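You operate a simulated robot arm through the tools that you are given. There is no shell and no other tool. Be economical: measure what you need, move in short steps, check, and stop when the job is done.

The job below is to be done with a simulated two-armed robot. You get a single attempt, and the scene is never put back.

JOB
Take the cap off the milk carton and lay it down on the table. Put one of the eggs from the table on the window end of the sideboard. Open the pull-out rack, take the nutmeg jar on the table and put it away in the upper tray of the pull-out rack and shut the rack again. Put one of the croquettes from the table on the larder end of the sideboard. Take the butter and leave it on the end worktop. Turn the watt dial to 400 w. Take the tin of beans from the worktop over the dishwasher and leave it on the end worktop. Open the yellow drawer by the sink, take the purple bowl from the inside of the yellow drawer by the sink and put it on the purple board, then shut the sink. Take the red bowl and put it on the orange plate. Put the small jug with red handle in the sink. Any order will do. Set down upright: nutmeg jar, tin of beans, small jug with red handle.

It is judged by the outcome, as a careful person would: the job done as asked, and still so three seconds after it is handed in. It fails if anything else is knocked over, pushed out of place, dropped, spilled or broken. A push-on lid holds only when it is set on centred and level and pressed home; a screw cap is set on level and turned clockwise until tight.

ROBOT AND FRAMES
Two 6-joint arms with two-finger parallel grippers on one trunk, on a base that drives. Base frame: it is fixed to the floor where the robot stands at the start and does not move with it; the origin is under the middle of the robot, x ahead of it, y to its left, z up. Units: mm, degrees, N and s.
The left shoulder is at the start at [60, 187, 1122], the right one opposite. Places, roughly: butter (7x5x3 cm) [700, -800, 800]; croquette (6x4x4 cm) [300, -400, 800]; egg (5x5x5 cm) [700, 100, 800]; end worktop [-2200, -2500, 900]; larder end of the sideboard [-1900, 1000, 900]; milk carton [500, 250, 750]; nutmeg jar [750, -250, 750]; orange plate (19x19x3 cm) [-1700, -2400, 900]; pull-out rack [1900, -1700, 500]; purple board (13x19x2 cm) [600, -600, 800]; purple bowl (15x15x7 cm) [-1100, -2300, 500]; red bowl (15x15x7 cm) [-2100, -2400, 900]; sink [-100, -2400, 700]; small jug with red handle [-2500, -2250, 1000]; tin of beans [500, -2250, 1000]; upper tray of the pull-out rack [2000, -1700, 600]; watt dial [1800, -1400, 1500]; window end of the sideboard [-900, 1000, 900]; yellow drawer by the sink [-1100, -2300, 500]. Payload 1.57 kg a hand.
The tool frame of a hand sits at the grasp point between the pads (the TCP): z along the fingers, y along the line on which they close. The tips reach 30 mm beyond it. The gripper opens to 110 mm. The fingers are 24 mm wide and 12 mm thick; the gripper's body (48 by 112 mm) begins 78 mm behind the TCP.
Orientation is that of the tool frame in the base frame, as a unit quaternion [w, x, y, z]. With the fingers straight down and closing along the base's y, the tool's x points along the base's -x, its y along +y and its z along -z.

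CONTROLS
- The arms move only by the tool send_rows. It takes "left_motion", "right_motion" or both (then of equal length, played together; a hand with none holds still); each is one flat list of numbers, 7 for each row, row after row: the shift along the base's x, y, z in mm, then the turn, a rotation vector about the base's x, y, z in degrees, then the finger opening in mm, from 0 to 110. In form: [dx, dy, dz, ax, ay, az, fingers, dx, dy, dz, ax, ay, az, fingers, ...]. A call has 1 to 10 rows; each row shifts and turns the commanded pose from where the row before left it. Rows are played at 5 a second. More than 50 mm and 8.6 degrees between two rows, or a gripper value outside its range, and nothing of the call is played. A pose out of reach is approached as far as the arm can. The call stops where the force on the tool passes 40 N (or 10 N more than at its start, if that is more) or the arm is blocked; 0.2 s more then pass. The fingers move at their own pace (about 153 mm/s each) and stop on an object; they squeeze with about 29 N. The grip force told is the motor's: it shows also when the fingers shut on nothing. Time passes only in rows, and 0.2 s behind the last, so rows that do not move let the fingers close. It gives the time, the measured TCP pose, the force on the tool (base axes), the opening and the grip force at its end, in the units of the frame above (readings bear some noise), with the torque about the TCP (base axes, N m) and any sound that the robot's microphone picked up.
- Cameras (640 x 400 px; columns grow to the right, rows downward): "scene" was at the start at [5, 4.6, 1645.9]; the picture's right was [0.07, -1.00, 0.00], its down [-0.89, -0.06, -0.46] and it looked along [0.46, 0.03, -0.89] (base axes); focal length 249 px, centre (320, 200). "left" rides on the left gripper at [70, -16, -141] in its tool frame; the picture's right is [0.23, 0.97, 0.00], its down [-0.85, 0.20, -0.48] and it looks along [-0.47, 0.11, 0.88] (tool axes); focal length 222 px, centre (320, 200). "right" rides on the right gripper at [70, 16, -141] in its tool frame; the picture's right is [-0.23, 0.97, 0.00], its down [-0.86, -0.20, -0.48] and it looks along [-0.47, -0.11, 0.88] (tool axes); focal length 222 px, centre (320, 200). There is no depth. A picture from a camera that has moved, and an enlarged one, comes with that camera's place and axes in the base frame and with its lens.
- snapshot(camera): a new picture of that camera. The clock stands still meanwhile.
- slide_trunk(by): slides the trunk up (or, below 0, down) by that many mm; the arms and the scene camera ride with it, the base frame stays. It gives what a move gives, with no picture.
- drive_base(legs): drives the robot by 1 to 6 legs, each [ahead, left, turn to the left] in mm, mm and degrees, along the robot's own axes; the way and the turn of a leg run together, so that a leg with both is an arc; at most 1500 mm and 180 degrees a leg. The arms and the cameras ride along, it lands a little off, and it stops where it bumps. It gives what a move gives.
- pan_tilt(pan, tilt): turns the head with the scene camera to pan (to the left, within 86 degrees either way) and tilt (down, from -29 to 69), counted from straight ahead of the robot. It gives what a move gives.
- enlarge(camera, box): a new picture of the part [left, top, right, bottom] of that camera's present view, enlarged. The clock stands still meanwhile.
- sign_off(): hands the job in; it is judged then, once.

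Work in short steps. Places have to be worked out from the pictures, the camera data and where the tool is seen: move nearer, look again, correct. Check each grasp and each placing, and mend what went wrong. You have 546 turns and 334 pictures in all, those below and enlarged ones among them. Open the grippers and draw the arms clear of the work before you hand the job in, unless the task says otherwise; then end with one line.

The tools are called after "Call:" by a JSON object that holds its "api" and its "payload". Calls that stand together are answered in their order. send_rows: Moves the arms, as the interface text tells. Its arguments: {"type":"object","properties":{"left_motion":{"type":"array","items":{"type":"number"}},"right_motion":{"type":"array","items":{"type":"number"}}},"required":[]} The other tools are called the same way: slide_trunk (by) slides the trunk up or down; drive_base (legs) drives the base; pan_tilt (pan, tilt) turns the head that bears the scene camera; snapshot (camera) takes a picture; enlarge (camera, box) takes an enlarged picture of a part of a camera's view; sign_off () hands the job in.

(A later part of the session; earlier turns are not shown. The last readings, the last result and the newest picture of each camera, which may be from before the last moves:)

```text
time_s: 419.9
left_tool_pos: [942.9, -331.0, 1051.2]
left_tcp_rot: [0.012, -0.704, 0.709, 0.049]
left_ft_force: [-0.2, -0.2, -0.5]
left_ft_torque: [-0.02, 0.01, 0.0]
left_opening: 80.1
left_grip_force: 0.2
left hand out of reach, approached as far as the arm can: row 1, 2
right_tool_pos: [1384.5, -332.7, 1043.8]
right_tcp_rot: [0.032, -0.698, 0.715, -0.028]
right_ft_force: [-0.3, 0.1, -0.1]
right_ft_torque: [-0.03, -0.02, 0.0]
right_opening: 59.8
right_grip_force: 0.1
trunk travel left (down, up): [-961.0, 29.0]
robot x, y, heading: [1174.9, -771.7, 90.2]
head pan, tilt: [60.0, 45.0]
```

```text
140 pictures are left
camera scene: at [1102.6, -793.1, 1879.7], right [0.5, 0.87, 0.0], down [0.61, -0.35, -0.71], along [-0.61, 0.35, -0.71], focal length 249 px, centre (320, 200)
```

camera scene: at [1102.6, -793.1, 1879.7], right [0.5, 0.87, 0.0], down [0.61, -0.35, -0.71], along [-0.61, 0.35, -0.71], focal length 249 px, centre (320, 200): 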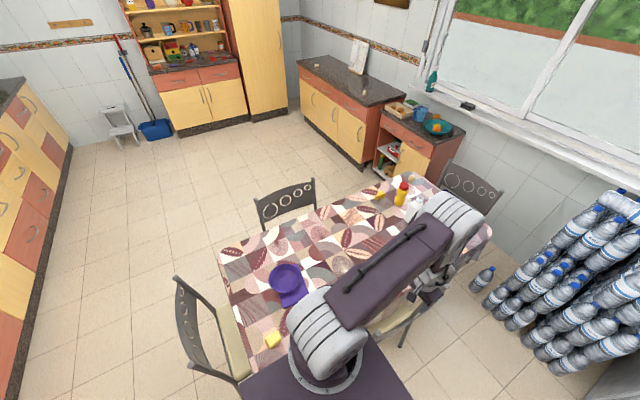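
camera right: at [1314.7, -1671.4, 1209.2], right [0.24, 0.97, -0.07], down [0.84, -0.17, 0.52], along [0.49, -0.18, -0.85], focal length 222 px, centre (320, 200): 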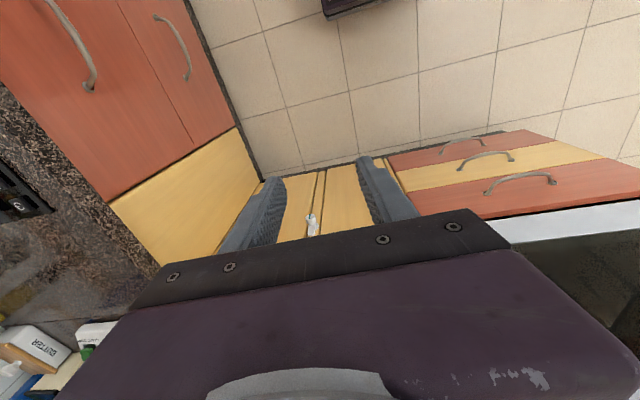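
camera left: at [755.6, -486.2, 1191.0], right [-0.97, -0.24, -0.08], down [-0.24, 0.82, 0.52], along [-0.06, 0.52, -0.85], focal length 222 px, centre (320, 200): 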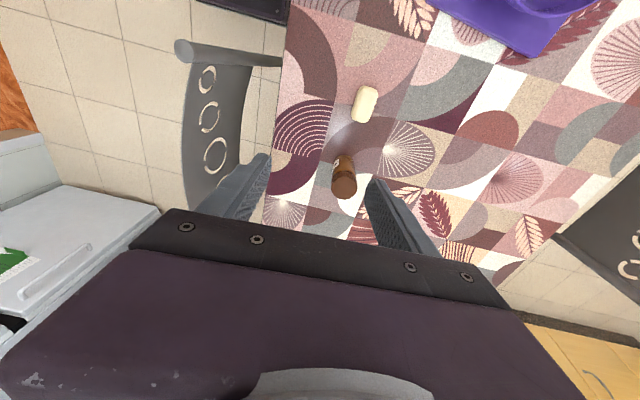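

It's unfolding properly. Continue to [692,−318], correcting the small tilt.

Call:
{"api": "send_rows", "payload": {"left_motion": [-42, 2, 0, -2.5, -1.5, 0, 80, -42, 2, 0, -2.5, -1.5, 0, 80, -42, 2, 0, 0, 0, 0, 80, -42, 2, 0, 0, 0, 0, 80, -42, 2, 0, 0, 0, 0, 80, -41, 2, 0, 0, 0, 0, 80]}}

Call:
{"api": "snapshot", "payload": {"camera": "left"}}

```text
time_s: 421.3
left_tool_pos: [898.6, -328.0, 1036.6]
left_tcp_rot: [0.023, 0.72, -0.693, -0.037]
left_ft_force: [-0.4, 0.0, 0.2]
left_ft_torque: [0.02, 0.05, -0.01]
left_opening: 80.2
left_grip_force: 0.0
left hand out of reach, approached as far as the arm can: row 1, 2, 3, 4, 5, 6
right_tool_pos: [1387.2, -331.6, 1043.8]
right_tcp_rot: [0.031, -0.698, 0.715, -0.026]
right_ft_force: [0.5, 0.5, 0.0]
right_ft_torque: [0.02, 0.01, 0.04]
right_opening: 59.8
right_grip_force: 0.0
trunk travel left (down, up): [-961.0, 29.0]
robot x, y, heading: [1175.8, -775.9, 90.3]
head pan, tilt: [60.0, 45.0]
```

```text
139 pictures are left
camera left: at [930.1, -399.9, 1174.7], right [-0.96, -0.26, 0.08], down [-0.19, 0.84, 0.51], along [-0.2, 0.48, -0.86], focal length 222 px, centre (320, 200)
```

left: 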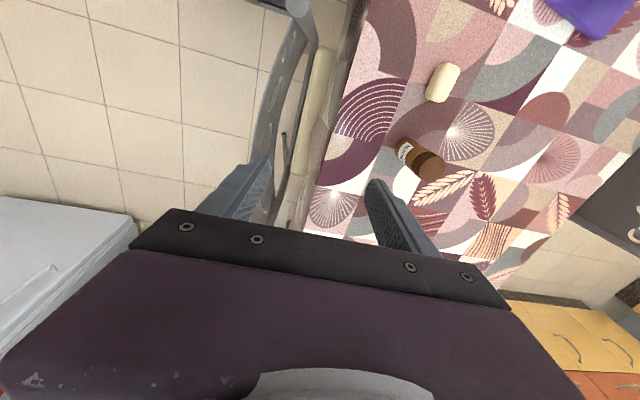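

Stuck again. Probe which yaw direction relieves the limit: try +30°.

Call:
{"api": "send_rows", "payload": {"left_motion": [0, 0, 0, 0, 0, 8, 80, 0, 0, 0, 0, 0, 8, 80, 0, 0, 0, 0, 0, 8, 80, 0, 0, 0, 0, 0, 8, 80]}}

```text
time_s: 422.3
left_tool_pos: [870.1, -362.1, 1027.3]
left_tcp_rot: [0.02, 0.876, -0.482, -0.025]
left_ft_force: [0.0, 0.6, 0.1]
left_ft_torque: [-0.05, 0.01, -0.04]
left_opening: 79.8
left_grip_force: 0.0
left hand out of reach, approached as far as the arm can: row 1, 2, 3, 4
right_tool_pos: [1386.1, -332.0, 1043.4]
right_tcp_rot: [0.031, -0.698, 0.715, -0.027]
right_ft_force: [0.8, -0.6, 0.4]
right_ft_torque: [-0.01, -0.04, 0.0]
right_opening: 60.0
right_grip_force: 0.1
trunk travel left (down, up): [-961.0, 29.0]
robot x, y, heading: [1175.0, -770.9, 90.1]
head pan, tilt: [60.0, 45.0]
```

The elbow is folded over in the wrong branch. Go to the pose equivalent to the start configuration (TCP level with the shoulder, 398 ahead) to reset it.

Call:
{"api": "send_rows", "payload": {"left_motion": [25, 0, 40, 0, 0, -8, 60, 25, 0, 40, 0, 0, -8, 60, 25, 0, 40, 0, 0, -8, 60, 28, 0, 40, 0, 0, -8, 60, 28, 0, 38, 0, 0, 0, 60, 28, 0, 38, 0, 0, 0, 60, 28, 0, 38, 0, 0, 0, 60, 28, 0, 38, 0, 0, 0, 60]}}

Call:
{"api": "snapshot", "payload": {"camera": "scene"}}

```text
time_s: 424.1
left_tool_pos: [929.4, -462.8, 1224.9]
left_tcp_rot: [0.023, 0.708, -0.705, -0.043]
left_ft_force: [-0.9, -0.4, 0.8]
left_ft_torque: [0.02, -0.02, 0.02]
left_opening: 60.1
left_grip_force: 0.1
left hand out of reach, approached as far as the arm can: row 2, 3, 4, 5, 6, 7, 8
right_tool_pos: [1386.3, -333.7, 1044.3]
right_tcp_rot: [0.031, -0.698, 0.715, -0.027]
right_ft_force: [-0.3, -0.4, 0.9]
right_ft_torque: [-0.01, 0.02, 0.01]
right_opening: 59.8
right_grip_force: 0.1
trunk travel left (down, up): [-961.0, 29.0]
robot x, y, heading: [1174.3, -773.0, 90.2]
head pan, tilt: [60.0, 45.0]
```

```text
138 pictures are left
camera scene: at [1104.7, -794.4, 1879.7], right [0.5, 0.87, 0.0], down [0.61, -0.35, -0.71], along [-0.61, 0.35, -0.71], focal length 249 px, centre (320, 200)
```

scene: 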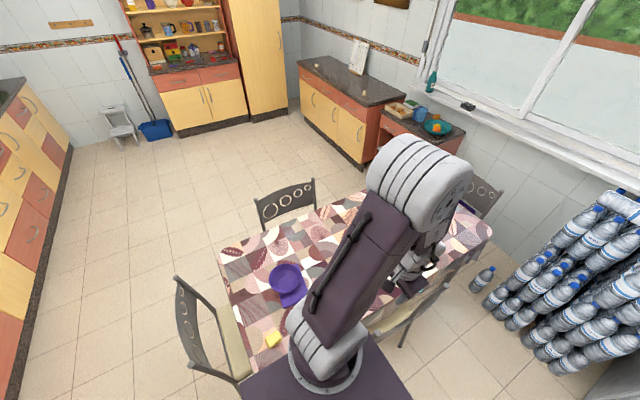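

Elbow is high again. Probe yaw in the other direction to see whether the wrist limit frees up.

Call:
{"api": "send_rows", "payload": {"left_motion": [0, 0, 0, 0, 0, -8, 60, 0, 0, 0, 0, 0, -8, 60, 0, 0, 0, 0, 0, -8, 60, 0, 0, 0, 0, 0, -8, 60]}}

```text
time_s: 425.1
left_tool_pos: [1067.9, -493.1, 1207.3]
left_tcp_rot: [-0.009, -0.486, 0.873, 0.033]
left_ft_force: [-0.8, 0.6, -0.6]
left_ft_torque: [0.02, 0.01, -0.01]
left_opening: 59.7
left_grip_force: 0.1
left hand out of reach, approached as far as the arm can: row 1, 2, 3, 4
right_tool_pos: [1386.6, -333.1, 1043.8]
right_tcp_rot: [0.031, -0.698, 0.715, -0.026]
right_ft_force: [-0.2, -0.1, -0.4]
right_ft_torque: [-0.02, 0.01, -0.03]
right_opening: 59.8
right_grip_force: 0.0
trunk travel left (down, up): [-961.0, 29.0]
robot x, y, heading: [1173.8, -774.4, 90.3]
head pan, tilt: [60.0, 45.0]
```

Rotating −32° dragged the whole arm, so the last joint is at that limit. Rotate the other way (+64°).

Call:
{"api": "send_rows", "payload": {"left_motion": [0, 0, 0, 0, 0, 8, 60, 0, 0, 0, 0, 0, 8, 60, 0, 0, 0, 0, 0, 8, 60, 0, 0, 0, 0, 0, 8, 60, 0, 0, 0, 0, 0, 8, 60, 0, 0, 0, 0, 0, 8, 60, 0, 0, 0, 0, 0, 8, 60, 0, 0, 0, 0, 0, 8, 60]}}

```text
time_s: 426.9
left_tool_pos: [1061.1, -502.7, 1188.4]
left_tcp_rot: [0.018, 0.876, -0.482, -0.025]
left_ft_force: [-0.1, -0.3, -0.7]
left_ft_torque: [0.01, -0.02, 0.0]
left_opening: 59.9
left_grip_force: 0.1
left hand out of reach, approached as far as the arm can: row 4, 5, 7, 8
right_tool_pos: [1387.1, -332.0, 1043.2]
right_tcp_rot: [0.031, -0.699, 0.714, -0.026]
right_ft_force: [0.7, 0.1, 0.2]
right_ft_torque: [0.0, -0.01, 0.03]
right_opening: 60.2
right_grip_force: 0.0
trunk travel left (down, up): [-961.0, 29.0]
robot x, y, heading: [1177.8, -775.1, 90.2]
head pan, tilt: [60.0, 45.0]
```

That rotation is free. Now extend outward.

Call:
{"api": "send_rows", "payload": {"left_motion": [0, 30, 5, 0, 0, 0, 60, 0, 30, 5, 0, 0, 0, 60, 0, 30, 5, 0, 0, 0, 60, 0, 30, 0, 0, 0, 0, 60]}}

```text
time_s: 427.9
left_tool_pos: [1041.9, -420.3, 1154.5]
left_tcp_rot: [0.016, 0.875, -0.482, -0.035]
left_ft_force: [0.0, -0.1, -0.1]
left_ft_torque: [-0.01, 0.01, 0.04]
left_opening: 60.0
left_grip_force: 0.0
left hand out of reach, approached as far as the arm can: row 1, 2, 3, 4
right_tool_pos: [1387.0, -330.9, 1043.1]
right_tcp_rot: [0.031, -0.698, 0.715, -0.027]
right_ft_force: [-0.3, -0.1, 0.6]
right_ft_torque: [-0.03, -0.02, -0.02]
right_opening: 60.2
right_grip_force: 0.0
trunk travel left (down, up): [-961.0, 29.0]
robot x, y, heading: [1171.1, -774.7, 90.2]
head pan, tilt: [60.0, 45.0]
```

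I'll take the arm back to the high horizontal pose (which tracked freely), and then pitch down while staying extended, avoiding the fold. First raise and pitch up.

Call:
{"api": "send_rows", "payload": {"left_motion": [5, 10, 30, 0, 0, -8, 60, 5, 20, 35, 8.2, 0, -8, 60, 5, 20, 35, 8.2, 0, -8, 60, 5, 25, 35, 8.2, 0, -8, 60, 0, 25, 35, 8.2, 0, 0, 60, 0, 30, 35, 8.2, 0, 0, 60, 0, 30, 35, 8.2, 0, 0, 60, 0, 30, 30, 8.2, 0, 0, 60, 0, 30, 30, 8.2, 0, 0, 60, 0, 30, 30, 8.2, 0, 0, 60]}}

Call:
{"api": "snapshot", "payload": {"camera": "scene"}}

```text
refused: row 2 steps farther than a row can; nothing moved
```

```text
137 pictures are left
camera scene: at [1105.4, -791.5, 1879.8], right [0.5, 0.87, 0.0], down [0.61, -0.35, -0.71], along [-0.61, 0.35, -0.71], focal length 249 px, centre (320, 200)
```

scene: 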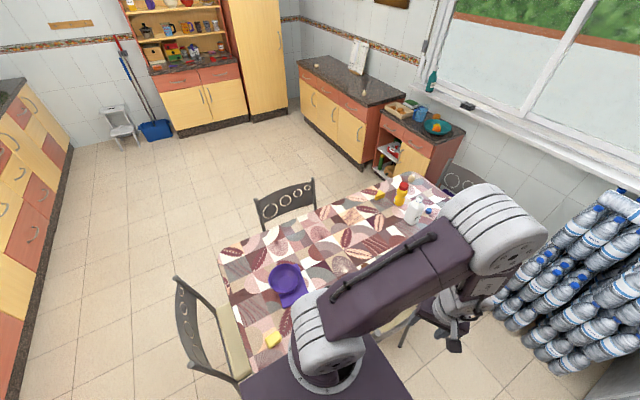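

The elbow is high now, like the original posture. Test moving down and slightly out.

Call:
{"api": "send_rows", "payload": {"left_motion": [0, 10, -30, 0, 0, 0, 60, 0, 10, -30, 0, 0, 0, 60, 0, 10, -30, 0, 0, 0, 60]}}

```text
time_s: 428.7
left_tool_pos: [1041.3, -393.3, 1063.2]
left_tcp_rot: [0.02, 0.875, -0.482, -0.019]
left_ft_force: [0.1, 0.7, -0.3]
left_ft_torque: [0.01, 0.0, 0.01]
left_opening: 60.2
left_grip_force: 0.0
left hand out of reach, approached as far as the arm can: row 1
right_tool_pos: [1386.8, -332.2, 1043.4]
right_tcp_rot: [0.031, -0.698, 0.715, -0.027]
right_ft_force: [0.7, -0.6, -0.1]
right_ft_torque: [-0.01, 0.02, -0.01]
right_opening: 60.1
right_grip_force: 0.1
trunk travel left (down, up): [-961.0, 29.0]
robot x, y, heading: [1175.2, -774.3, 90.2]
head pan, tilt: [60.0, 45.0]
```

Good. Trim the tilt and try going outward over the table with this yaw.

Call:
{"api": "send_rows", "payload": {"left_motion": [-10, 10, -10, 0.95, -3, 0, 80, -40, 15, 0, 0, 0, 0, 80, -40, 12, 0, 0, 0, 0, 80, -40, 10, 0, 0, 0, 0, 80]}}

```text
time_s: 429.7
left_tool_pos: [911.5, -391.7, 1035.4]
left_tcp_rot: [0.001, 0.875, -0.484, -0.012]
left_ft_force: [-0.6, -0.3, 0.3]
left_ft_torque: [0.01, 0.02, 0.01]
left_opening: 80.1
left_grip_force: 0.0
left hand out of reach, approached as far as the arm can: row 1, 2, 3, 4
right_tool_pos: [1385.9, -332.9, 1044.3]
right_tcp_rot: [0.031, -0.698, 0.715, -0.027]
right_ft_force: [0.9, -0.1, -0.1]
right_ft_torque: [-0.02, -0.01, -0.02]
right_opening: 60.0
right_grip_force: 0.0
trunk travel left (down, up): [-961.0, 29.0]
robot x, y, heading: [1174.3, -777.1, 90.1]
head pan, tilt: [60.0, 45.0]
```

Yaw must follow the arm's swing. Rotate +40° while moving on toward the jar.

Call:
{"api": "send_rows", "payload": {"left_motion": [-10, 10, 0, 0, 0, 8, 80, -10, 15, 0, 0, 0, 8, 80, -20, 15, 0, 0, 0, 8, 80, -20, 15, 0, 0, 0, 8, 80, -20, 15, 0, 0, 0, 8, 80, -20, 15, 0, 0, 0, 8, 80]}}

Call:
{"api": "snapshot", "payload": {"camera": "scene"}}

```text
time_s: 431.1
left_tool_pos: [843.5, -392.7, 1010.6]
left_tcp_rot: [0.0, 0.996, -0.084, -0.019]
left_ft_force: [0.1, -0.6, 0.3]
left_ft_torque: [-0.01, -0.01, -0.03]
left_opening: 79.9
left_grip_force: 0.1
left hand out of reach, approached as far as the arm can: row 1, 2, 3, 4, 5, 6
right_tool_pos: [1385.0, -333.2, 1043.7]
right_tcp_rot: [0.031, -0.698, 0.715, -0.027]
right_ft_force: [0.2, -1.4, 0.2]
right_ft_torque: [0.0, 0.02, -0.02]
right_opening: 60.3
right_grip_force: 0.1
trunk travel left (down, up): [-961.0, 29.0]
robot x, y, heading: [1174.9, -774.7, 90.2]
head pan, tilt: [60.0, 45.0]
```

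```text
136 pictures are left
camera scene: at [1104.8, -792.9, 1879.7], right [0.5, 0.87, 0.0], down [0.61, -0.35, -0.71], along [-0.61, 0.35, -0.71], focal length 249 px, centre (320, 200)
```

scene: 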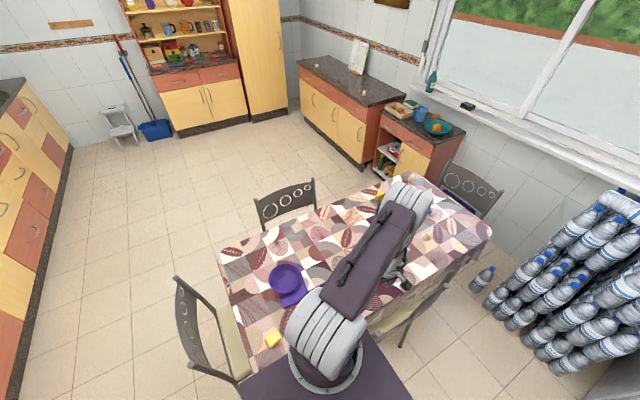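

The left wrist is clearly in a flipped branch. Before spending effort on it, test whether the right arm extends freely.

Call:
{"api": "send_rows", "payload": {"right_motion": [0, 35, 0, 0, 0, 0, 60, 0, 35, 0, 0, 0, 0, 60, 0, 35, 0, 0, 0, 0, 60]}}

```text
time_s: 431.9
left_tool_pos: [844.7, -392.5, 1010.6]
left_tcp_rot: [0.001, 0.996, -0.084, -0.019]
left_ft_force: [0.0, -0.4, 1.4]
left_ft_torque: [-0.03, 0.02, 0.03]
left_opening: 80.1
left_grip_force: 0.1
right_tool_pos: [1389.2, -291.9, 1036.1]
right_tcp_rot: [0.048, -0.698, 0.713, -0.033]
right_ft_force: [0.3, 0.2, -0.5]
right_ft_torque: [-0.01, -0.01, 0.02]
right_opening: 60.0
right_grip_force: 0.0
right hand out of reach, approached as far as the arm can: row 1, 2, 3
trunk travel left (down, up): [-961.0, 29.0]
robot x, y, heading: [1170.8, -775.8, 90.0]
head pan, tilt: [60.0, 45.0]
```

Both wrists are flipped from the same manoeuvre. I'll unflip them: bring the arms forward, pitch each hand down→forward→up, then roll it inward back down. First bring the left arm forward.

Call:
{"api": "send_rows", "payload": {"left_motion": [33, 0, 9, 0, 0, -8, 60, 33, 0, 9, 0, 0, -8, 60, 33, 0, 9, 0, 0, -8, 60, 33, 0, 9, 0, 0, -8, 60, 33, 0, 9, 0, 0, -8, 60, 33, 0, 9, 0, 0, -8, 60]}}

Call:
{"api": "send_rows", "payload": {"left_motion": [0, 20, 25, 8.2, 0, 0, 60, 0, 20, 30, 8.2, 0, 0, 60, 0, 20, 30, 8.2, 0, 0, 60, 0, 20, 30, 8.2, 0, 0, 60, 0, 20, 30, 8.2, 0, 0, 60, 0, 20, 30, 8.2, 0, 0, 60, 0, 20, 30, 8.2, 0, 0, 60, 0, 20, 30, 8.2, 0, 0, 60, 0, 15, 30, 8.2, 0, 0, 60, 0, 10, 30, 8.2, 0, 0, 60]}}

```text
time_s: 433.3
left_tool_pos: [1046.4, -409.1, 1057.0]
left_tcp_rot: [-0.002, 0.875, -0.483, -0.007]
left_ft_force: [0.6, 0.3, 0.9]
left_ft_torque: [0.05, 0.01, 0.01]
left_opening: 60.0
left_grip_force: 0.1
left hand out of reach, approached as far as the arm can: row 1, 5, 6
right_tool_pos: [1390.0, -292.8, 1036.0]
right_tcp_rot: [0.048, -0.698, 0.714, -0.032]
right_ft_force: [0.3, -0.6, 1.1]
right_ft_torque: [-0.02, 0.01, 0.0]
right_opening: 60.1
right_grip_force: 0.0
trunk travel left (down, up): [-961.0, 29.0]
robot x, y, heading: [1176.0, -772.2, 90.2]
head pan, tilt: [60.0, 45.0]
```

```text
time_s: 435.5
left_tool_pos: [1038.5, -233.6, 1349.4]
left_tcp_rot: [-0.488, 0.727, -0.383, -0.293]
left_ft_force: [-0.3, -0.2, 0.6]
left_ft_torque: [0.04, -0.01, 0.02]
left_opening: 60.2
left_grip_force: 0.2
left hand out of reach, approached as far as the arm can: row 1, 2, 9, 10
right_tool_pos: [1388.6, -293.1, 1035.8]
right_tcp_rot: [0.049, -0.697, 0.715, -0.032]
right_ft_force: [-0.2, 0.4, -0.3]
right_ft_torque: [0.0, 0.01, 0.0]
right_opening: 59.9
right_grip_force: 0.1
trunk travel left (down, up): [-961.0, 29.0]
robot x, y, heading: [1174.3, -769.7, 90.3]
head pan, tilt: [60.0, 45.0]
```

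Pitched ~70°; extend further ahead as I keep pitching toward up.

Call:
{"api": "send_rows", "payload": {"left_motion": [0, 40, 15, 4, 0, 0, 60, 0, 40, 15, 4, 0, 0, 60, 0, 35, 15, 8, 0, 0, 60, 0, 20, 25, 8, 0, 0, 60, 0, 0, 30, 8, 0, 0, 60, 0, -5, 30, 8, 0, 0, 60, 0, -10, 30, 8, 0, 0, 60, 0, -10, 30, 8, 0, 0, 60]}}

Call:
{"api": "snapshot", "payload": {"camera": "scene"}}

```text
time_s: 437.3
left_tool_pos: [1043.5, 2.8, 1615.4]
left_tcp_rot: [0.775, -0.408, 0.198, 0.44]
left_ft_force: [0.0, 0.2, -0.2]
left_ft_torque: [-0.01, 0.01, 0.01]
left_opening: 60.0
left_grip_force: 0.0
left hand out of reach, approached as far as the arm can: row 3, 4, 5, 6, 7, 8
right_tool_pos: [1388.4, -291.1, 1036.3]
right_tcp_rot: [0.047, -0.698, 0.714, -0.033]
right_ft_force: [-0.2, -0.2, 0.3]
right_ft_torque: [-0.01, -0.03, -0.01]
right_opening: 60.0
right_grip_force: 0.1
trunk travel left (down, up): [-961.0, 29.0]
robot x, y, heading: [1175.9, -774.3, 90.4]
head pan, tilt: [60.0, 45.0]
```

```text
135 pictures are left
camera scene: at [1105.8, -791.5, 1879.8], right [0.5, 0.87, 0.0], down [0.61, -0.35, -0.71], along [-0.61, 0.35, -0.71], focal length 249 px, centre (320, 200)
```

scene: 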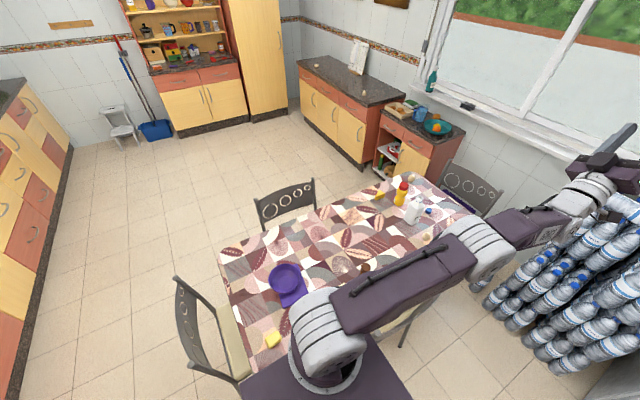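

The arm is now stretched with the hand 36° above horizontal. Continue pitching to straight up, retracting slightly.

Call:
{"api": "send_rows", "payload": {"left_motion": [0, -25, 0, 8, 0, 0, 60, 0, -25, 0, 8, 0, 0, 60, 0, -25, 0, 8, 0, 0, 60, 0, -25, 0, 8, 0, 0, 60, 0, -25, 0, 8, 0, 0, 60, 0, -25, 0, 8, 0, 0, 60, 0, -25, 0, 6, 0, 0, 60]}}

```text
time_s: 438.9
left_tool_pos: [1045.7, -33.0, 1620.0]
left_tcp_rot: [0.824, -0.296, 0.135, 0.464]
left_ft_force: [0.3, 1.3, -0.3]
left_ft_torque: [-0.01, -0.02, -0.01]
left_opening: 59.8
left_grip_force: 0.0
left hand out of reach, approached as far as the arm can: row 1, 3, 4, 5, 6, 7
right_tool_pos: [1388.3, -292.3, 1037.0]
right_tcp_rot: [0.049, -0.698, 0.714, -0.032]
right_ft_force: [0.1, -0.3, 0.0]
right_ft_torque: [0.01, -0.02, -0.04]
right_opening: 59.8
right_grip_force: 0.1
trunk travel left (down, up): [-961.0, 29.0]
robot x, y, heading: [1176.4, -777.3, 90.2]
head pan, tilt: [60.0, 45.0]
```

Continue: unlock the straight elbow by dropping the hand while keeping its orientation.

Call:
{"api": "send_rows", "payload": {"left_motion": [0, 0, 40, 0, 0, 0, 60, 0, 0, 40, 0, 0, 0, 60, 0, -10, 40, 0, 0, 0, 60, 0, -10, 40, 0, 0, 0, 60, 0, -10, -40, 0, 0, 0, 60, 0, -10, -40, 0, 0, 0, 60, 0, -10, -40, 0, 0, 0, 60]}}

```text
time_s: 440.5
left_tool_pos: [1053.5, -34.0, 1666.1]
left_tcp_rot: [0.824, -0.296, 0.133, 0.465]
left_ft_force: [0.4, 0.1, -0.5]
left_ft_torque: [0.0, 0.0, 0.0]
left_opening: 60.0
left_grip_force: 0.0
left hand out of reach, approached as far as the arm can: row 5, 6, 7
right_tool_pos: [1389.0, -292.2, 1035.6]
right_tcp_rot: [0.049, -0.698, 0.713, -0.032]
right_ft_force: [0.6, 0.5, 0.8]
right_ft_torque: [0.01, 0.02, 0.02]
right_opening: 60.0
right_grip_force: 0.1
trunk travel left (down, up): [-961.0, 29.0]
robot x, y, heading: [1173.8, -773.3, 90.1]
head pan, tilt: [60.0, 45.0]
```

Up-and-in is the free direction. Go up and back while pitching to vertical.

Call:
{"api": "send_rows", "payload": {"left_motion": [0, -15, 40, 0, 0, 0, 60, 0, -20, 40, 5, 0, 0, 60, 0, -20, 40, 8, 0, 0, 60, 0, -25, 35, 8, 0, 0, 60, 0, -30, 20, 8, 0, 0, 60, 0, -30, 10, 8, 0, 0, 60]}}

```text
time_s: 441.9
left_tool_pos: [1049.0, -103.8, 1793.8]
left_tcp_rot: [0.855, -0.188, 0.073, 0.477]
left_ft_force: [0.3, -0.7, -0.1]
left_ft_torque: [-0.02, 0.01, 0.01]
left_opening: 60.1
left_grip_force: 0.1
left hand out of reach, approached as far as the arm can: row 1, 3, 4, 5, 6
right_tool_pos: [1388.7, -292.7, 1034.5]
right_tcp_rot: [0.049, -0.698, 0.714, -0.032]
right_ft_force: [0.0, 0.1, 0.3]
right_ft_torque: [0.02, -0.01, -0.01]
right_opening: 59.8
right_grip_force: 0.0
trunk travel left (down, up): [-961.0, 29.0]
robot x, y, heading: [1175.9, -772.4, 90.2]
head pan, tilt: [60.0, 45.0]
```

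Call:
{"api": "pan_tilt", "payload": {"pan": 10, "tilt": -5}}

Call:
{"api": "snapshot", "payload": {"camera": "scene"}}

```text
time_s: 443.1
left_tool_pos: [1050.3, -103.3, 1794.7]
left_tcp_rot: [0.855, -0.188, 0.073, 0.478]
left_ft_force: [0.3, 0.0, -0.2]
left_ft_torque: [0.02, 0.04, 0.0]
left_opening: 59.7
left_grip_force: 0.0
right_tool_pos: [1388.9, -291.9, 1035.4]
right_tcp_rot: [0.048, -0.698, 0.713, -0.032]
right_ft_force: [-0.1, 0.3, 1.1]
right_ft_torque: [0.04, -0.02, 0.0]
right_opening: 59.8
right_grip_force: 0.2
trunk travel left (down, up): [-961.0, 29.0]
robot x, y, heading: [1174.5, -773.1, 90.2]
head pan, tilt: [10.0, -5.0]
```

```text
134 pictures are left
camera scene: at [1160.7, -747.2, 1958.4], right [0.98, 0.18, 0.0], down [-0.02, 0.08, -1.0], along [-0.18, 0.98, 0.09], focal length 249 px, centre (320, 200)
```

scene: 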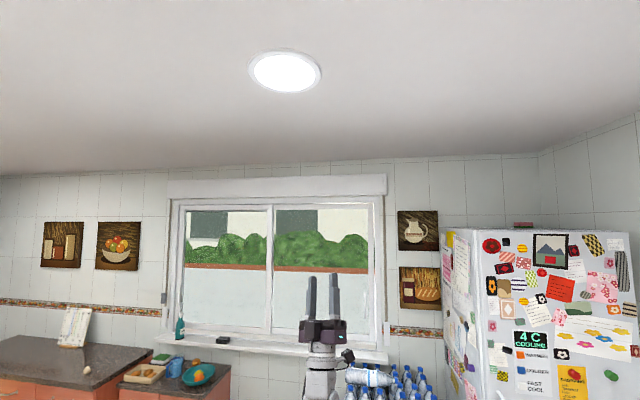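

Call:
{"api": "pan_tilt", "payload": {"pan": 15, "tilt": 35}}

Call:
{"api": "snapshot", "payload": {"camera": "scene"}}

```text
time_s: 444.2
left_tool_pos: [1049.4, -103.9, 1795.3]
left_tcp_rot: [0.855, -0.186, 0.072, 0.478]
left_ft_force: [0.2, -1.1, 0.3]
left_ft_torque: [-0.04, 0.03, 0.01]
left_opening: 60.0
left_grip_force: 0.1
right_tool_pos: [1389.2, -292.9, 1036.4]
right_tcp_rot: [0.048, -0.699, 0.713, -0.032]
right_ft_force: [0.1, 0.8, 0.9]
right_ft_torque: [0.02, 0.01, 0.01]
right_opening: 60.0
right_grip_force: 0.1
trunk travel left (down, up): [-961.0, 29.0]
robot x, y, heading: [1174.5, -774.5, 90.1]
head pan, tilt: [15.0, 35.0]
```

```text
133 pictures are left
camera scene: at [1153.3, -748.2, 1894.7], right [0.97, 0.26, 0.0], down [0.15, -0.55, -0.82], along [-0.21, 0.79, -0.57], focal length 249 px, centre (320, 200)
```

scene: 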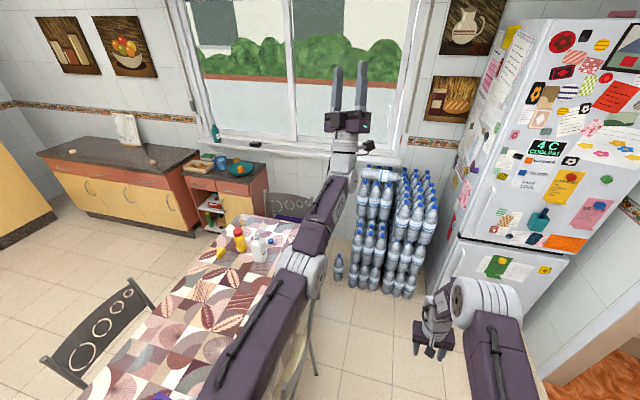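

Test: with the arm stretched and the wrist fixed in space, pitch the hand from up to down and see if the wrist follows.

Call:
{"api": "send_rows", "payload": {"left_motion": [0, 20, -12, -7.85, 0, 0, 60, 0, 20, -12, -7.85, 0, 0, 60, 0, 16, -17, -7.85, 0, 0, 60, 0, 16, -18, -7.85, 0, 0, 60, 0, 10, -19, -7.85, 0, 0, 60, 0, 10, -20, -7.85, 0, 0, 60, 0, 5, -23, -7.85, 0, 0, 60, 0, 5, -23, -7.85, 0, 0, 60, 0, -2, -23, -7.85, 0, 0, 60, 0, -2, -24, -7.85, 0, 0, 60]}}

Call:
{"api": "send_rows", "payload": {"left_motion": [0, -8, -21, -7.85, 0, 0, 60, 0, -8, -21, -7.85, 0, 0, 60, 0, -13, -20, -7.85, 0, 0, 60, 0, -13, -20, -7.85, 0, 0, 60, 0, -18, -15, -7.85, 0, 0, 60, 0, -18, -15, -7.85, 0, 0, 60, 0, -20, -9, -7.85, 0, 0, 60, 0, -20, -9, -7.85, 0, 0, 60, 0, -23, -4, -7.85, 0, 0, 60, 0, -23, -3, -7.85, 0, 0, 60]}}

```text
time_s: 446.4
left_tool_pos: [1057.9, 8.2, 1602.8]
left_tcp_rot: [-0.543, 0.687, -0.359, -0.323]
left_ft_force: [0.1, 0.4, 0.0]
left_ft_torque: [-0.01, -0.01, 0.0]
left_opening: 59.9
left_grip_force: 0.1
left hand out of reach, approached as far as the arm can: row 1, 2, 3, 5, 10
right_tool_pos: [1389.3, -292.3, 1035.6]
right_tcp_rot: [0.048, -0.697, 0.715, -0.032]
right_ft_force: [-0.3, 0.4, -0.2]
right_ft_torque: [0.0, 0.01, 0.0]
right_opening: 60.0
right_grip_force: 0.0
trunk travel left (down, up): [-961.0, 29.0]
robot x, y, heading: [1175.9, -774.3, 90.2]
head pan, tilt: [15.0, 35.0]
```

```text
time_s: 448.6
left_tool_pos: [1099.0, -239.6, 1373.5]
left_tcp_rot: [-0.11, 0.866, -0.468, -0.134]
left_ft_force: [0.0, -0.4, 0.8]
left_ft_torque: [-0.01, 0.02, -0.02]
left_opening: 59.5
left_grip_force: 0.1
left hand out of reach, approached as far as the arm can: row 1, 2, 3, 4, 5, 6, 7, 8, 9, 10
right_tool_pos: [1388.9, -292.9, 1036.1]
right_tcp_rot: [0.049, -0.698, 0.714, -0.032]
right_ft_force: [0.4, 0.1, -0.4]
right_ft_torque: [0.01, 0.0, 0.0]
right_opening: 60.0
right_grip_force: 0.1
trunk travel left (down, up): [-961.0, 29.0]
robot x, y, heading: [1173.9, -774.2, 89.9]
head pan, tilt: [15.0, 35.0]
```

The wrist indeed can't flex down in this branch. I'll cross it over: tilt the hand inward to point sideways, roll about that axis, and come back down.

Call:
{"api": "send_rows", "payload": {"left_motion": [8, -5, 0, -2, -8, 0, 60, 8, -5, 0, -2, -8, 0, 60, 8, -5, 0, -2, -8, 0, 60, 8, -5, 0, -2, -8, 0, 60, 8, -5, 0, -2, -8, 0, 60, 8, -5, 0, -2, -8, 0, 60, 8, -5, 0, -2, -8, 0, 60, 8, -5, 0, -2, -8, 0, 60, 8, -5, 0, -2, -8, 0, 60, 8, -5, 0, -2, -8, 0, 60]}}

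```text
time_s: 450.8
left_tool_pos: [1098.9, -238.2, 1373.3]
left_tcp_rot: [-0.11, 0.866, -0.468, -0.134]
left_ft_force: [0.0, 0.2, -0.3]
left_ft_torque: [0.01, 0.02, 0.03]
left_opening: 59.7
left_grip_force: 0.1
left hand out of reach, approached as far as the arm can: row 1, 2, 3, 4, 5, 6, 7, 8, 9, 10
right_tool_pos: [1388.9, -292.8, 1035.0]
right_tcp_rot: [0.049, -0.699, 0.713, -0.033]
right_ft_force: [-0.3, -0.5, 0.1]
right_ft_torque: [0.02, -0.01, 0.01]
right_opening: 60.3
right_grip_force: 0.1
trunk travel left (down, up): [-961.0, 29.0]
robot x, y, heading: [1169.7, -777.2, 90.1]
head pan, tilt: [15.0, 35.0]
```

No motion at all: inward tilt is blocked. Try the outward tilt.

Call:
{"api": "send_rows", "payload": {"left_motion": [-5, 0, 0, 0, 8, 0, 60, -5, 0, 0, 0, 8, 0, 60, -5, 0, 0, 0, 8, 0, 60, -5, 0, 0, 0, 8, 0, 60]}}

```text
time_s: 451.8
left_tool_pos: [1010.8, -275.9, 1298.2]
left_tcp_rot: [0.015, 0.795, -0.484, -0.365]
left_ft_force: [0.0, 0.6, 0.5]
left_ft_torque: [0.01, 0.02, -0.03]
left_opening: 59.9
left_grip_force: 0.2
left hand out of reach, approached as far as the arm can: row 1, 2, 3, 4
right_tool_pos: [1388.6, -291.2, 1036.0]
right_tcp_rot: [0.049, -0.698, 0.714, -0.032]
right_ft_force: [0.3, 0.3, 0.1]
right_ft_torque: [-0.02, 0.02, -0.01]
right_opening: 60.1
right_grip_force: 0.0
trunk travel left (down, up): [-961.0, 29.0]
robot x, y, heading: [1173.9, -773.7, 89.9]
head pan, tilt: [15.0, 35.0]
```

Outward works. Continue until the hand points sideways (−x).

Call:
{"api": "send_rows", "payload": {"left_motion": [-5, 0, 5, -3, 8, 0, 60, -5, 0, 5, -3, 8, 0, 60, -5, 0, 5, -3, 8, 0, 60, -5, 0, 5, -3, 8, 0, 60, -5, 0, 5, -3, 8, 0, 60, -5, 0, 5, -3, 8, 0, 60]}}

```text
time_s: 453.2
left_tool_pos: [891.2, -312.6, 1246.3]
left_tcp_rot: [0.118, 0.73, -0.512, -0.437]
left_ft_force: [-0.4, 0.6, -0.1]
left_ft_torque: [0.01, 0.03, 0.0]
left_opening: 60.1
left_grip_force: 0.0
left hand out of reach, approached as far as the arm can: row 1, 2, 3, 4, 5, 6
right_tool_pos: [1388.5, -291.8, 1035.4]
right_tcp_rot: [0.049, -0.698, 0.714, -0.032]
right_ft_force: [0.2, 0.5, -0.3]
right_ft_torque: [-0.01, 0.02, 0.02]
right_opening: 60.0
right_grip_force: 0.1
trunk travel left (down, up): [-961.0, 29.0]
robot x, y, heading: [1174.8, -770.3, 90.1]
head pan, tilt: [15.0, 35.0]
```

Insight: the wrist is roll‑pitch‑roll and I've wound the two roll joints to the same side, leaving the pitch joint bending the wrong way. Bring the hand back to pointing down, then unwind by rolling it counter-clockwise (the free direction).

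Call:
{"api": "send_rows", "payload": {"left_motion": [21, -11, -26, -2.6, -7.3, 0, 60, 21, -11, -26, -2.6, -7.3, 0, 60, 21, -11, -26, -2.6, -7.3, 0, 60, 21, -11, -26, -2.6, -7.3, 0, 60, 21, -11, -26, -2.6, -7.3, 0, 60, 21, -11, -26, -2.6, -7.3, 0, 60, 21, -11, -26, -2.6, -7.3, 0, 60]}}

Call:
{"api": "send_rows", "payload": {"left_motion": [0, 0, 0, 0, 0, 8.5, 60, 0, 0, 0, 0, 0, 8.5, 60, 0, 0, 0, 0, 0, 8.5, 60, 0, 0, 0, 0, 0, 8.5, 60, 0, 0, 0, 0, 0, 8.5, 60, 0, 0, 0, 0, 0, 8.5, 60, 0, 0, 0, 0, 0, 8.5, 60, 0, 0, 0, 0, 0, 8.5, 60, 0, 0, 0, 0, 0, 8.5, 60, 0, 0, 0, 0, 0, 8.5, 60], "right_motion": [0, 0, 0, 0, 0, -8.5, 60, 0, 0, 0, 0, 0, -8.5, 60, 0, 0, 0, 0, 0, -8.5, 60, 0, 0, 0, 0, 0, -8.5, 60, 0, 0, 0, 0, 0, -8.5, 60, 0, 0, 0, 0, 0, -8.5, 60, 0, 0, 0, 0, 0, -8.5, 60, 0, 0, 0, 0, 0, -8.5, 60, 0, 0, 0, 0, 0, -8.5, 60, 0, 0, 0, 0, 0, -8.5, 60]}}

```text
time_s: 454.8
left_tool_pos: [1039.0, -401.4, 1057.8]
left_tcp_rot: [-0.003, 0.82, -0.573, -0.01]
left_ft_force: [0.0, -0.6, 0.3]
left_ft_torque: [0.04, 0.03, 0.0]
left_opening: 60.0
left_grip_force: 0.0
left hand out of reach, approached as far as the arm can: row 7
right_tool_pos: [1388.7, -290.7, 1035.8]
right_tcp_rot: [0.048, -0.698, 0.713, -0.033]
right_ft_force: [0.1, 0.4, 0.2]
right_ft_torque: [0.02, 0.01, 0.03]
right_opening: 60.2
right_grip_force: 0.0
trunk travel left (down, up): [-961.0, 29.0]
robot x, y, heading: [1176.9, -772.1, 90.2]
head pan, tilt: [15.0, 35.0]
```

```text
time_s: 457.0
left_tool_pos: [1035.0, -412.1, 1054.9]
left_tcp_rot: [-0.005, 0.991, 0.132, -0.001]
left_ft_force: [-0.7, 0.2, -0.8]
left_ft_torque: [0.0, 0.02, 0.01]
left_opening: 59.8
left_grip_force: 0.0
left hand out of reach, approached as far as the arm can: row 1, 2
right_tool_pos: [1399.7, -404.8, 1010.6]
right_tcp_rot: [0.014, -0.031, 0.999, -0.037]
right_ft_force: [0.3, 0.0, 0.3]
right_ft_torque: [0.01, 0.0, 0.03]
right_opening: 60.1
right_grip_force: 0.2
right hand out of reach, approached as far as the arm can: row 1, 2, 3, 4, 5, 6, 7, 8, 9, 10
trunk travel left (down, up): [-961.0, 29.0]
robot x, y, heading: [1175.0, -772.1, 90.0]
head pan, tilt: [15.0, 35.0]
```

Left is unwinding freely. The right resisted, so try the opposite direction for it while the left continues.

Call:
{"api": "send_rows", "payload": {"left_motion": [0, 0, 0, 0, 0, 8.5, 60, 0, 0, 0, 0, 0, 8.5, 60, 0, 0, 0, 0, 0, 8.5, 60, 0, 0, 0, 0, 0, 8.5, 60, 0, 0, 0, 0, 0, 8.5, 60, 0, 0, 0, 0, 0, 8.5, 60, 0, 0, 0, 0, 0, 8.5, 60, 0, 0, 0, 0, 0, 8.5, 60, 0, 0, 0, 0, 0, 8.5, 60, 0, 0, 0, 0, 0, 8.5, 60], "right_motion": [0, 0, 0, 0, 0, 8.5, 60, 0, 0, 0, 0, 0, 8.5, 60, 0, 0, 0, 0, 0, 8.5, 60, 0, 0, 0, 0, 0, 8.5, 60, 0, 0, 0, 0, 0, 8.5, 60, 0, 0, 0, 0, 0, 8.5, 60, 0, 0, 0, 0, 0, 8.5, 60, 0, 0, 0, 0, 0, 8.5, 60, 0, 0, 0, 0, 0, 8.5, 60, 0, 0, 0, 0, 0, 8.5, 60]}}

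```text
time_s: 459.2
left_tool_pos: [1035.5, -410.2, 1053.3]
left_tcp_rot: [-0.004, 0.641, 0.767, -0.002]
left_ft_force: [0.6, -0.3, 0.0]
left_ft_torque: [0.01, 0.05, 0.01]
left_opening: 60.0
left_grip_force: 0.0
right_tool_pos: [1399.2, -403.4, 1009.1]
right_tcp_rot: [0.031, -0.698, 0.715, -0.027]
right_ft_force: [0.3, 0.1, 0.3]
right_ft_torque: [0.02, 0.0, 0.01]
right_opening: 60.1
right_grip_force: 0.1
trunk travel left (down, up): [-961.0, 29.0]
robot x, y, heading: [1175.7, -773.9, 90.3]
head pan, tilt: [15.0, 35.0]
```

Both rotate freely in the + direction. Continue unwinding both.

Call:
{"api": "send_rows", "payload": {"left_motion": [0, 0, 0, 0, 0, 8.5, 60, 0, 0, 0, 0, 0, 8.5, 60, 0, 0, 0, 0, 0, 8.5, 60, 0, 0, 0, 0, 0, 8.5, 60, 0, 0, 0, 0, 0, 8.5, 60, 0, 0, 0, 0, 0, 8.5, 60, 0, 0, 0, 0, 0, 8.5, 60, 0, 0, 0, 0, 0, 8.5, 60, 0, 0, 0, 0, 0, 8.5, 60, 0, 0, 0, 0, 0, 8.5, 60], "right_motion": [0, 0, 0, 0, 0, 8.5, 60, 0, 0, 0, 0, 0, 8.5, 60, 0, 0, 0, 0, 0, 8.5, 60, 0, 0, 0, 0, 0, 8.5, 60, 0, 0, 0, 0, 0, 8.5, 60, 0, 0, 0, 0, 0, 8.5, 60, 0, 0, 0, 0, 0, 8.5, 60, 0, 0, 0, 0, 0, 8.5, 60, 0, 0, 0, 0, 0, 8.5, 60, 0, 0, 0, 0, 0, 8.5, 60]}}

Call:
{"api": "send_rows", "payload": {"left_motion": [0, 0, 0, 0, 0, 8.5, 60, 0, 0, 0, 0, 0, 8.5, 60, 0, 0, 0, 0, 0, 8.5, 60, 0, 0, 0, 0, 0, 8.5, 60, 0, 0, 0, 0, 0, 8.5, 60, 0, 0, 0, 0, 0, 8.5, 60, 0, 0, 0, 0, 0, 8.5, 60, 0, 0, 0, 0, 0, 8.5, 60, 0, 0, 0, 0, 0, 8.5, 60, 0, 0, 0, 0, 0, 8.5, 60], "right_motion": [0, 0, 0, 0, 0, 8.5, 60, 0, 0, 0, 0, 0, 8.5, 60, 0, 0, 0, 0, 0, 8.5, 60, 0, 0, 0, 0, 0, 8.5, 60, 0, 0, 0, 0, 0, 8.5, 60, 0, 0, 0, 0, 0, 8.5, 60, 0, 0, 0, 0, 0, 8.5, 60, 0, 0, 0, 0, 0, 8.5, 60, 0, 0, 0, 0, 0, 8.5, 60, 0, 0, 0, 0, 0, 8.5, 60]}}

```text
time_s: 461.4
left_tool_pos: [1035.7, -412.0, 1052.3]
left_tcp_rot: [-0.005, -0.046, 0.999, 0.001]
left_ft_force: [-0.4, 0.2, -0.1]
left_ft_torque: [-0.01, -0.03, 0.01]
left_opening: 60.2
left_grip_force: 0.1
right_tool_pos: [1398.4, -404.3, 1010.4]
right_tcp_rot: [-0.039, 0.998, -0.055, -0.002]
right_ft_force: [0.0, -0.5, 0.6]
right_ft_torque: [0.03, 0.01, 0.01]
right_opening: 59.9
right_grip_force: 0.1
trunk travel left (down, up): [-961.0, 29.0]
robot x, y, heading: [1175.1, -774.3, 90.4]
head pan, tilt: [15.0, 35.0]
```

```text
time_s: 463.6
left_tool_pos: [972.6, -426.0, 1048.5]
left_tcp_rot: [0.007, -0.571, 0.821, -0.002]
left_ft_force: [-0.1, 0.2, 0.2]
left_ft_torque: [0.01, -0.05, 0.05]
left_opening: 60.0
left_grip_force: 0.1
left hand out of reach, approached as far as the arm can: row 3, 7, 8, 9, 10
right_tool_pos: [1397.5, -404.2, 1009.3]
right_tcp_rot: [-0.029, 0.772, 0.634, -0.028]
right_ft_force: [0.5, 0.3, 0.7]
right_ft_torque: [0.0, 0.03, 0.04]
right_opening: 60.2
right_grip_force: 0.0
trunk travel left (down, up): [-961.0, 29.0]
robot x, y, heading: [1173.8, -771.8, 90.3]
head pan, tilt: [15.0, 35.0]
```

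Left reached its other roll limit. The right is mid-range now; test whether it extends.

Call:
{"api": "send_rows", "payload": {"left_motion": [5, 0, 0, 0, 0, -8.5, 60, 5, 0, 0, 0, 0, -8.5, 60, 5, 0, 0, 0, 0, -8.5, 60, 5, 0, 0, 0, 0, -8.5, 60, 5, 0, 0, 0, 0, -8.5, 60, 5, 0, 0, 0, 0, -8.5, 60, 5, 0, 0, 0, 0, -8.5, 60, 5, 0, 0, 0, 0, -8.5, 60, 5, 0, 0, 0, 0, -8.5, 60, 5, 0, 0, 0, 0, -8.5, 60], "right_motion": [0, 35, 0, 0, 0, 0, 60, 0, 35, 0, 0, 0, 0, 60, 0, 35, 0, 0, 0, 0, 60, 0, 0, 0, 0, 0, 0, 60, 0, 0, 0, 0, 0, 0, 60, 0, 0, 0, 0, 0, 0, 60, 0, 0, 0, 0, 0, 0, 60, 0, 0, 0, 0, 0, 0, 60, 0, 0, 0, 0, 0, 0, 60, 0, 0, 0, 0, 0, 0, 60]}}

```text
time_s: 465.8
left_tool_pos: [1023.1, -425.5, 1047.1]
left_tcp_rot: [0.004, 0.136, 0.991, -0.006]
left_ft_force: [-0.1, -0.3, -0.4]
left_ft_torque: [0.04, 0.04, 0.02]
left_opening: 59.8
left_grip_force: 0.0
right_tool_pos: [1395.2, -315.1, 1009.3]
right_tcp_rot: [-0.035, 0.773, 0.632, -0.03]
right_ft_force: [0.9, 0.2, 0.0]
right_ft_torque: [0.04, 0.0, 0.0]
right_opening: 59.9
right_grip_force: 0.1
right hand out of reach, approached as far as the arm can: row 1, 3
trunk travel left (down, up): [-961.0, 29.0]
robot x, y, heading: [1174.4, -773.8, 90.2]
head pan, tilt: [15.0, 35.0]
```

Promising: the right extended. Test both further out.

Call:
{"api": "send_rows", "payload": {"left_motion": [0, 35, 0, 0, 0, 0, 60, 0, 35, 0, 0, 0, 0, 60, 0, 35, 0, 0, 0, 0, 60], "right_motion": [0, 35, 0, 0, 0, 0, 60, 0, 35, 0, 0, 0, 0, 60, 0, 35, 0, 0, 0, 0, 60]}}

Call:
{"api": "snapshot", "payload": {"camera": "scene"}}

```text
time_s: 466.6
left_tool_pos: [1019.5, -405.9, 1026.4]
left_tcp_rot: [0.004, 0.134, 0.991, 0.002]
left_ft_force: [0.3, 0.4, 0.2]
left_ft_torque: [-0.04, 0.0, 0.01]
left_opening: 59.9
left_grip_force: 0.0
left hand out of reach, approached as far as the arm can: row 1, 2, 3
right_tool_pos: [1384.4, -275.9, 1003.9]
right_tcp_rot: [-0.052, 0.772, 0.633, -0.034]
right_ft_force: [0.3, -0.1, 0.8]
right_ft_torque: [-0.05, 0.0, 0.01]
right_opening: 59.9
right_grip_force: 0.0
right hand out of reach, approached as far as the arm can: row 1, 2, 3
trunk travel left (down, up): [-961.0, 29.0]
robot x, y, heading: [1174.4, -776.8, 90.2]
head pan, tilt: [15.0, 35.0]
```

```text
132 pictures are left
camera scene: at [1153.3, -748.6, 1894.6], right [0.97, 0.26, 0.0], down [0.15, -0.55, -0.82], along [-0.21, 0.79, -0.57], focal length 249 px, centre (320, 200)
```

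scene: 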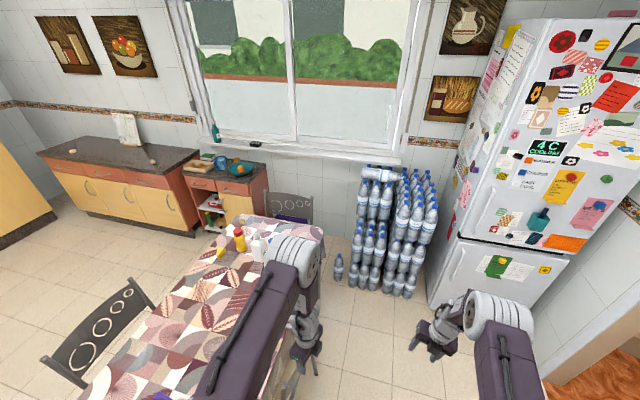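

The forearm and hand are locked in line (wrist singularity) with the forearm roll off by 90°. Fix by precessing: tilt outward 34°, swing the tilt round to backward, then straighten — both arms, mirrored.

Call:
{"api": "send_rows", "payload": {"left_motion": [-24, 0, 7, 0, 8.5, 0, 60, -24, 0, 7, 0, 8.5, 0, 60, -24, 0, 7, 0, 8.5, 0, 60, -24, 0, 7, 0, 8.5, 0, 60], "right_motion": [24, 0, 7, 0, -8.5, 0, 60, 24, 0, 7, 0, -8.5, 0, 60, 24, 0, 7, 0, -8.5, 0, 60, 24, 0, 7, 0, -8.5, 0, 60]}}

Call:
{"api": "send_rows", "payload": {"left_motion": [1, -13.8, 0, 0, 0, 8.2, 60, 3, -13.6, 0, 0, 0, 8.2, 60, 4.8, -13, 0, 0, 0, 8.2, 60, 6.7, -12.1, 0, 0, 0, 8.2, 60, 8.3, -11.1, 0, 0, 0, 8.2, 60, 9.8, -9.8, 0, 0, 0, 8.2, 60, 11.1, -8.3, 0, 0, 0, 8.2, 60, 12.3, -6.6, 0, 0, 0, 8.2, 60, 13, -4.8, 0, 0, 0, 8.2, 60, 13.5, -2.9, 0, 0, 0, 8.2, 60], "right_motion": [-1, -13.8, 0, 0, 0, -8.2, 60, -3, -13.6, 0, 0, 0, -8.2, 60, -4.8, -13, 0, 0, 0, -8.2, 60, -6.7, -12.1, 0, 0, 0, -8.2, 60, -8.3, -11.1, 0, 0, 0, -8.2, 60, -9.8, -9.8, 0, 0, 0, -8.2, 60, -11.1, -8.3, 0, 0, 0, -8.2, 60, -12.3, -6.6, 0, 0, 0, -8.2, 60, -13, -4.8, 0, 0, 0, -8.2, 60, -13.5, -2.9, 0, 0, 0, -8.2, 60]}}

```text
time_s: 467.6
left_tool_pos: [921.5, -406.1, 1052.8]
left_tcp_rot: [-0.287, 0.127, 0.949, -0.046]
left_ft_force: [0.9, -0.3, 0.5]
left_ft_torque: [-0.01, 0.0, 0.0]
left_opening: 60.1
left_grip_force: 0.2
right_tool_pos: [1424.9, -260.1, 1019.7]
right_tcp_rot: [-0.078, 0.756, 0.636, 0.134]
right_ft_force: [1.0, 0.6, 0.9]
right_ft_torque: [0.02, 0.0, 0.0]
right_opening: 59.7
right_grip_force: 0.0
right hand out of reach, approached as far as the arm can: row 1, 2, 3, 4
trunk travel left (down, up): [-961.0, 29.0]
robot x, y, heading: [1170.8, -769.7, 90.1]
head pan, tilt: [15.0, 35.0]
```

```text
time_s: 469.8
left_tool_pos: [925.5, -545.0, 1042.5]
left_tcp_rot: [-0.187, -0.526, 0.8, -0.219]
left_ft_force: [-0.4, -0.7, 0.2]
left_ft_torque: [-0.02, -0.01, 0.0]
left_opening: 59.8
left_grip_force: 0.2
left hand out of reach, approached as far as the arm can: row 8, 9, 10
right_tool_pos: [1355.3, -377.9, 1020.8]
right_tcp_rot: [0.095, 0.991, -0.015, 0.097]
right_ft_force: [-0.3, 0.4, -0.5]
right_ft_torque: [0.03, -0.03, 0.0]
right_opening: 59.8
right_grip_force: 0.1
trunk travel left (down, up): [-961.0, 29.0]
robot x, y, heading: [1173.9, -775.4, 90.1]
head pan, tilt: [15.0, 35.0]
```

Left tilt now points backward as intended. Straighten it (and the right a bit), then test extension.

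Call:
{"api": "send_rows", "payload": {"left_motion": [0, 24, -7, 8.3, 0, 0, 60, 0, 24, -7, 8.3, 0, 0, 60, 0, 24, -7, 8.3, 0, 0, 60, 0, 24, -7, 8, 0, 0, 60], "right_motion": [0, 20, -3, 3, 0, 0, 60, 0, 20, -3, 3, 0, 0, 60, 0, 20, 0, 3, 0, 0, 60, 0, 20, 0, 2, 0, 0, 60]}}

Call:
{"api": "send_rows", "payload": {"left_motion": [0, 35, 0, 0, 0, 0, 60, 0, 35, 0, 0, 0, 0, 60, 0, 35, 0, 0, 0, 0, 60], "right_motion": [0, 35, 0, 0, 0, 0, 60, 0, 35, 0, 0, 0, 0, 60, 0, 35, 0, 0, 0, 0, 60]}}

```text
time_s: 470.8
left_tool_pos: [919.8, -399.1, 1030.1]
left_tcp_rot: [-0.023, -0.558, 0.83, 0.0]
left_ft_force: [0.4, 1.0, 0.1]
left_ft_torque: [0.0, -0.03, -0.03]
left_opening: 60.1
left_grip_force: 0.0
left hand out of reach, approached as far as the arm can: row 3, 4
right_tool_pos: [1354.6, -297.1, 1012.8]
right_tcp_rot: [0.0, 0.995, -0.024, 0.094]
right_ft_force: [0.3, 0.6, 0.7]
right_ft_torque: [0.01, 0.01, -0.04]
right_opening: 60.0
right_grip_force: 0.0
trunk travel left (down, up): [-961.0, 29.0]
robot x, y, heading: [1170.8, -774.4, 90.1]
head pan, tilt: [15.0, 35.0]
```

```text
time_s: 471.6
left_tool_pos: [920.1, -318.9, 1025.9]
left_tcp_rot: [-0.039, -0.557, 0.829, 0.026]
left_ft_force: [-1.0, 0.1, -0.3]
left_ft_torque: [0.0, -0.02, -0.01]
left_opening: 60.0
left_grip_force: 0.1
left hand out of reach, approached as far as the arm can: row 2, 3
right_tool_pos: [1356.3, -208.3, 1011.2]
right_tcp_rot: [0.003, 0.995, -0.022, 0.094]
right_ft_force: [-0.1, -1.3, 0.0]
right_ft_torque: [-0.03, 0.0, 0.01]
right_opening: 59.9
right_grip_force: 0.1
right hand out of reach, approached as far as the arm can: row 3
trunk travel left (down, up): [-961.0, 29.0]
robot x, y, heading: [1174.2, -774.2, 90.2]
head pan, tilt: [15.0, 35.0]
```

The right arm now extends fully. The left is improving but at its roll limit; back it off and unroll the yaw by −170°.

Call:
{"api": "send_rows", "payload": {"left_motion": [5, -10, 0, 0, 0, -8.5, 60, 5, -10, 0, 0, 0, -8.5, 60, 5, -10, 0, 0, 0, -8.5, 60, 5, 0, 0, 0, 0, -8.5, 60, 5, 0, 0, 0, 0, -8.5, 60, 5, 0, 0, 0, 0, -8.5, 60, 5, 0, 0, 0, 0, -8.5, 60, 5, 0, 0, 0, 0, -8.5, 60, 5, 0, 0, 0, 0, -8.5, 60, 5, 0, 0, 0, 0, -8.5, 60]}}

Call:
{"api": "send_rows", "payload": {"left_motion": [5, 0, 0, 0, 0, -8.5, 60, 5, 0, 0, 0, 0, -8.5, 60, 5, 0, 0, 0, 0, -8.5, 60, 5, 0, 0, 0, 0, -8.5, 60, 5, 0, 0, 0, 0, -8.5, 60, 5, 0, 0, 0, 0, -8.5, 60, 5, 0, 0, 0, 0, -8.5, 60, 5, 0, 0, 0, 0, -8.5, 60, 5, 0, 0, 0, 0, -8.5, 60, 5, 0, 0, 0, 0, -8.5, 60]}}

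Call:
{"api": "send_rows", "payload": {"left_motion": [0, 35, 0, 0, 0, 0, 60, 0, 35, 0, 0, 0, 0, 60, 0, 35, 0, 0, 0, 0, 60]}}

```text
time_s: 473.8
left_tool_pos: [972.7, -355.5, 1023.8]
left_tcp_rot: [-0.016, 0.15, 0.988, 0.03]
left_ft_force: [0.7, -0.2, -0.1]
left_ft_torque: [-0.03, -0.04, 0.0]
left_opening: 60.2
left_grip_force: 0.1
left hand out of reach, approached as far as the arm can: row 1
right_tool_pos: [1355.5, -207.6, 1012.2]
right_tcp_rot: [0.0, 0.995, -0.024, 0.095]
right_ft_force: [0.1, 0.2, -0.3]
right_ft_torque: [-0.01, -0.02, -0.01]
right_opening: 59.9
right_grip_force: 0.0
trunk travel left (down, up): [-961.0, 29.0]
robot x, y, heading: [1174.0, -777.5, 90.1]
head pan, tilt: [15.0, 35.0]
```

```text
time_s: 476.0
left_tool_pos: [1019.9, -366.3, 1019.0]
left_tcp_rot: [0.007, 0.745, 0.666, 0.039]
left_ft_force: [-0.6, 0.1, 0.1]
left_ft_torque: [-0.03, -0.02, 0.01]
left_opening: 60.1
left_grip_force: 0.0
left hand out of reach, approached as far as the arm can: row 2, 3, 4
right_tool_pos: [1356.2, -207.9, 1013.7]
right_tcp_rot: [0.001, 0.995, -0.024, 0.094]
right_ft_force: [-0.8, 0.4, 0.0]
right_ft_torque: [0.0, 0.01, -0.03]
right_opening: 59.9
right_grip_force: 0.0
trunk travel left (down, up): [-961.0, 29.0]
robot x, y, heading: [1175.6, -772.1, 90.2]
head pan, tilt: [15.0, 35.0]
```

```text
time_s: 476.8
left_tool_pos: [1020.5, -258.4, 1022.0]
left_tcp_rot: [0.006, 0.744, 0.667, 0.038]
left_ft_force: [0.4, 0.6, 0.3]
left_ft_torque: [-0.04, 0.01, 0.02]
left_opening: 60.0
left_grip_force: 0.1
right_tool_pos: [1356.9, -207.8, 1013.6]
right_tcp_rot: [0.0, 0.995, -0.023, 0.094]
right_ft_force: [0.1, 0.1, -0.1]
right_ft_torque: [0.01, -0.01, 0.01]
right_opening: 60.3
right_grip_force: 0.0
trunk travel left (down, up): [-961.0, 29.0]
robot x, y, heading: [1170.8, -773.7, 90.0]
head pan, tilt: [15.0, 35.0]
```

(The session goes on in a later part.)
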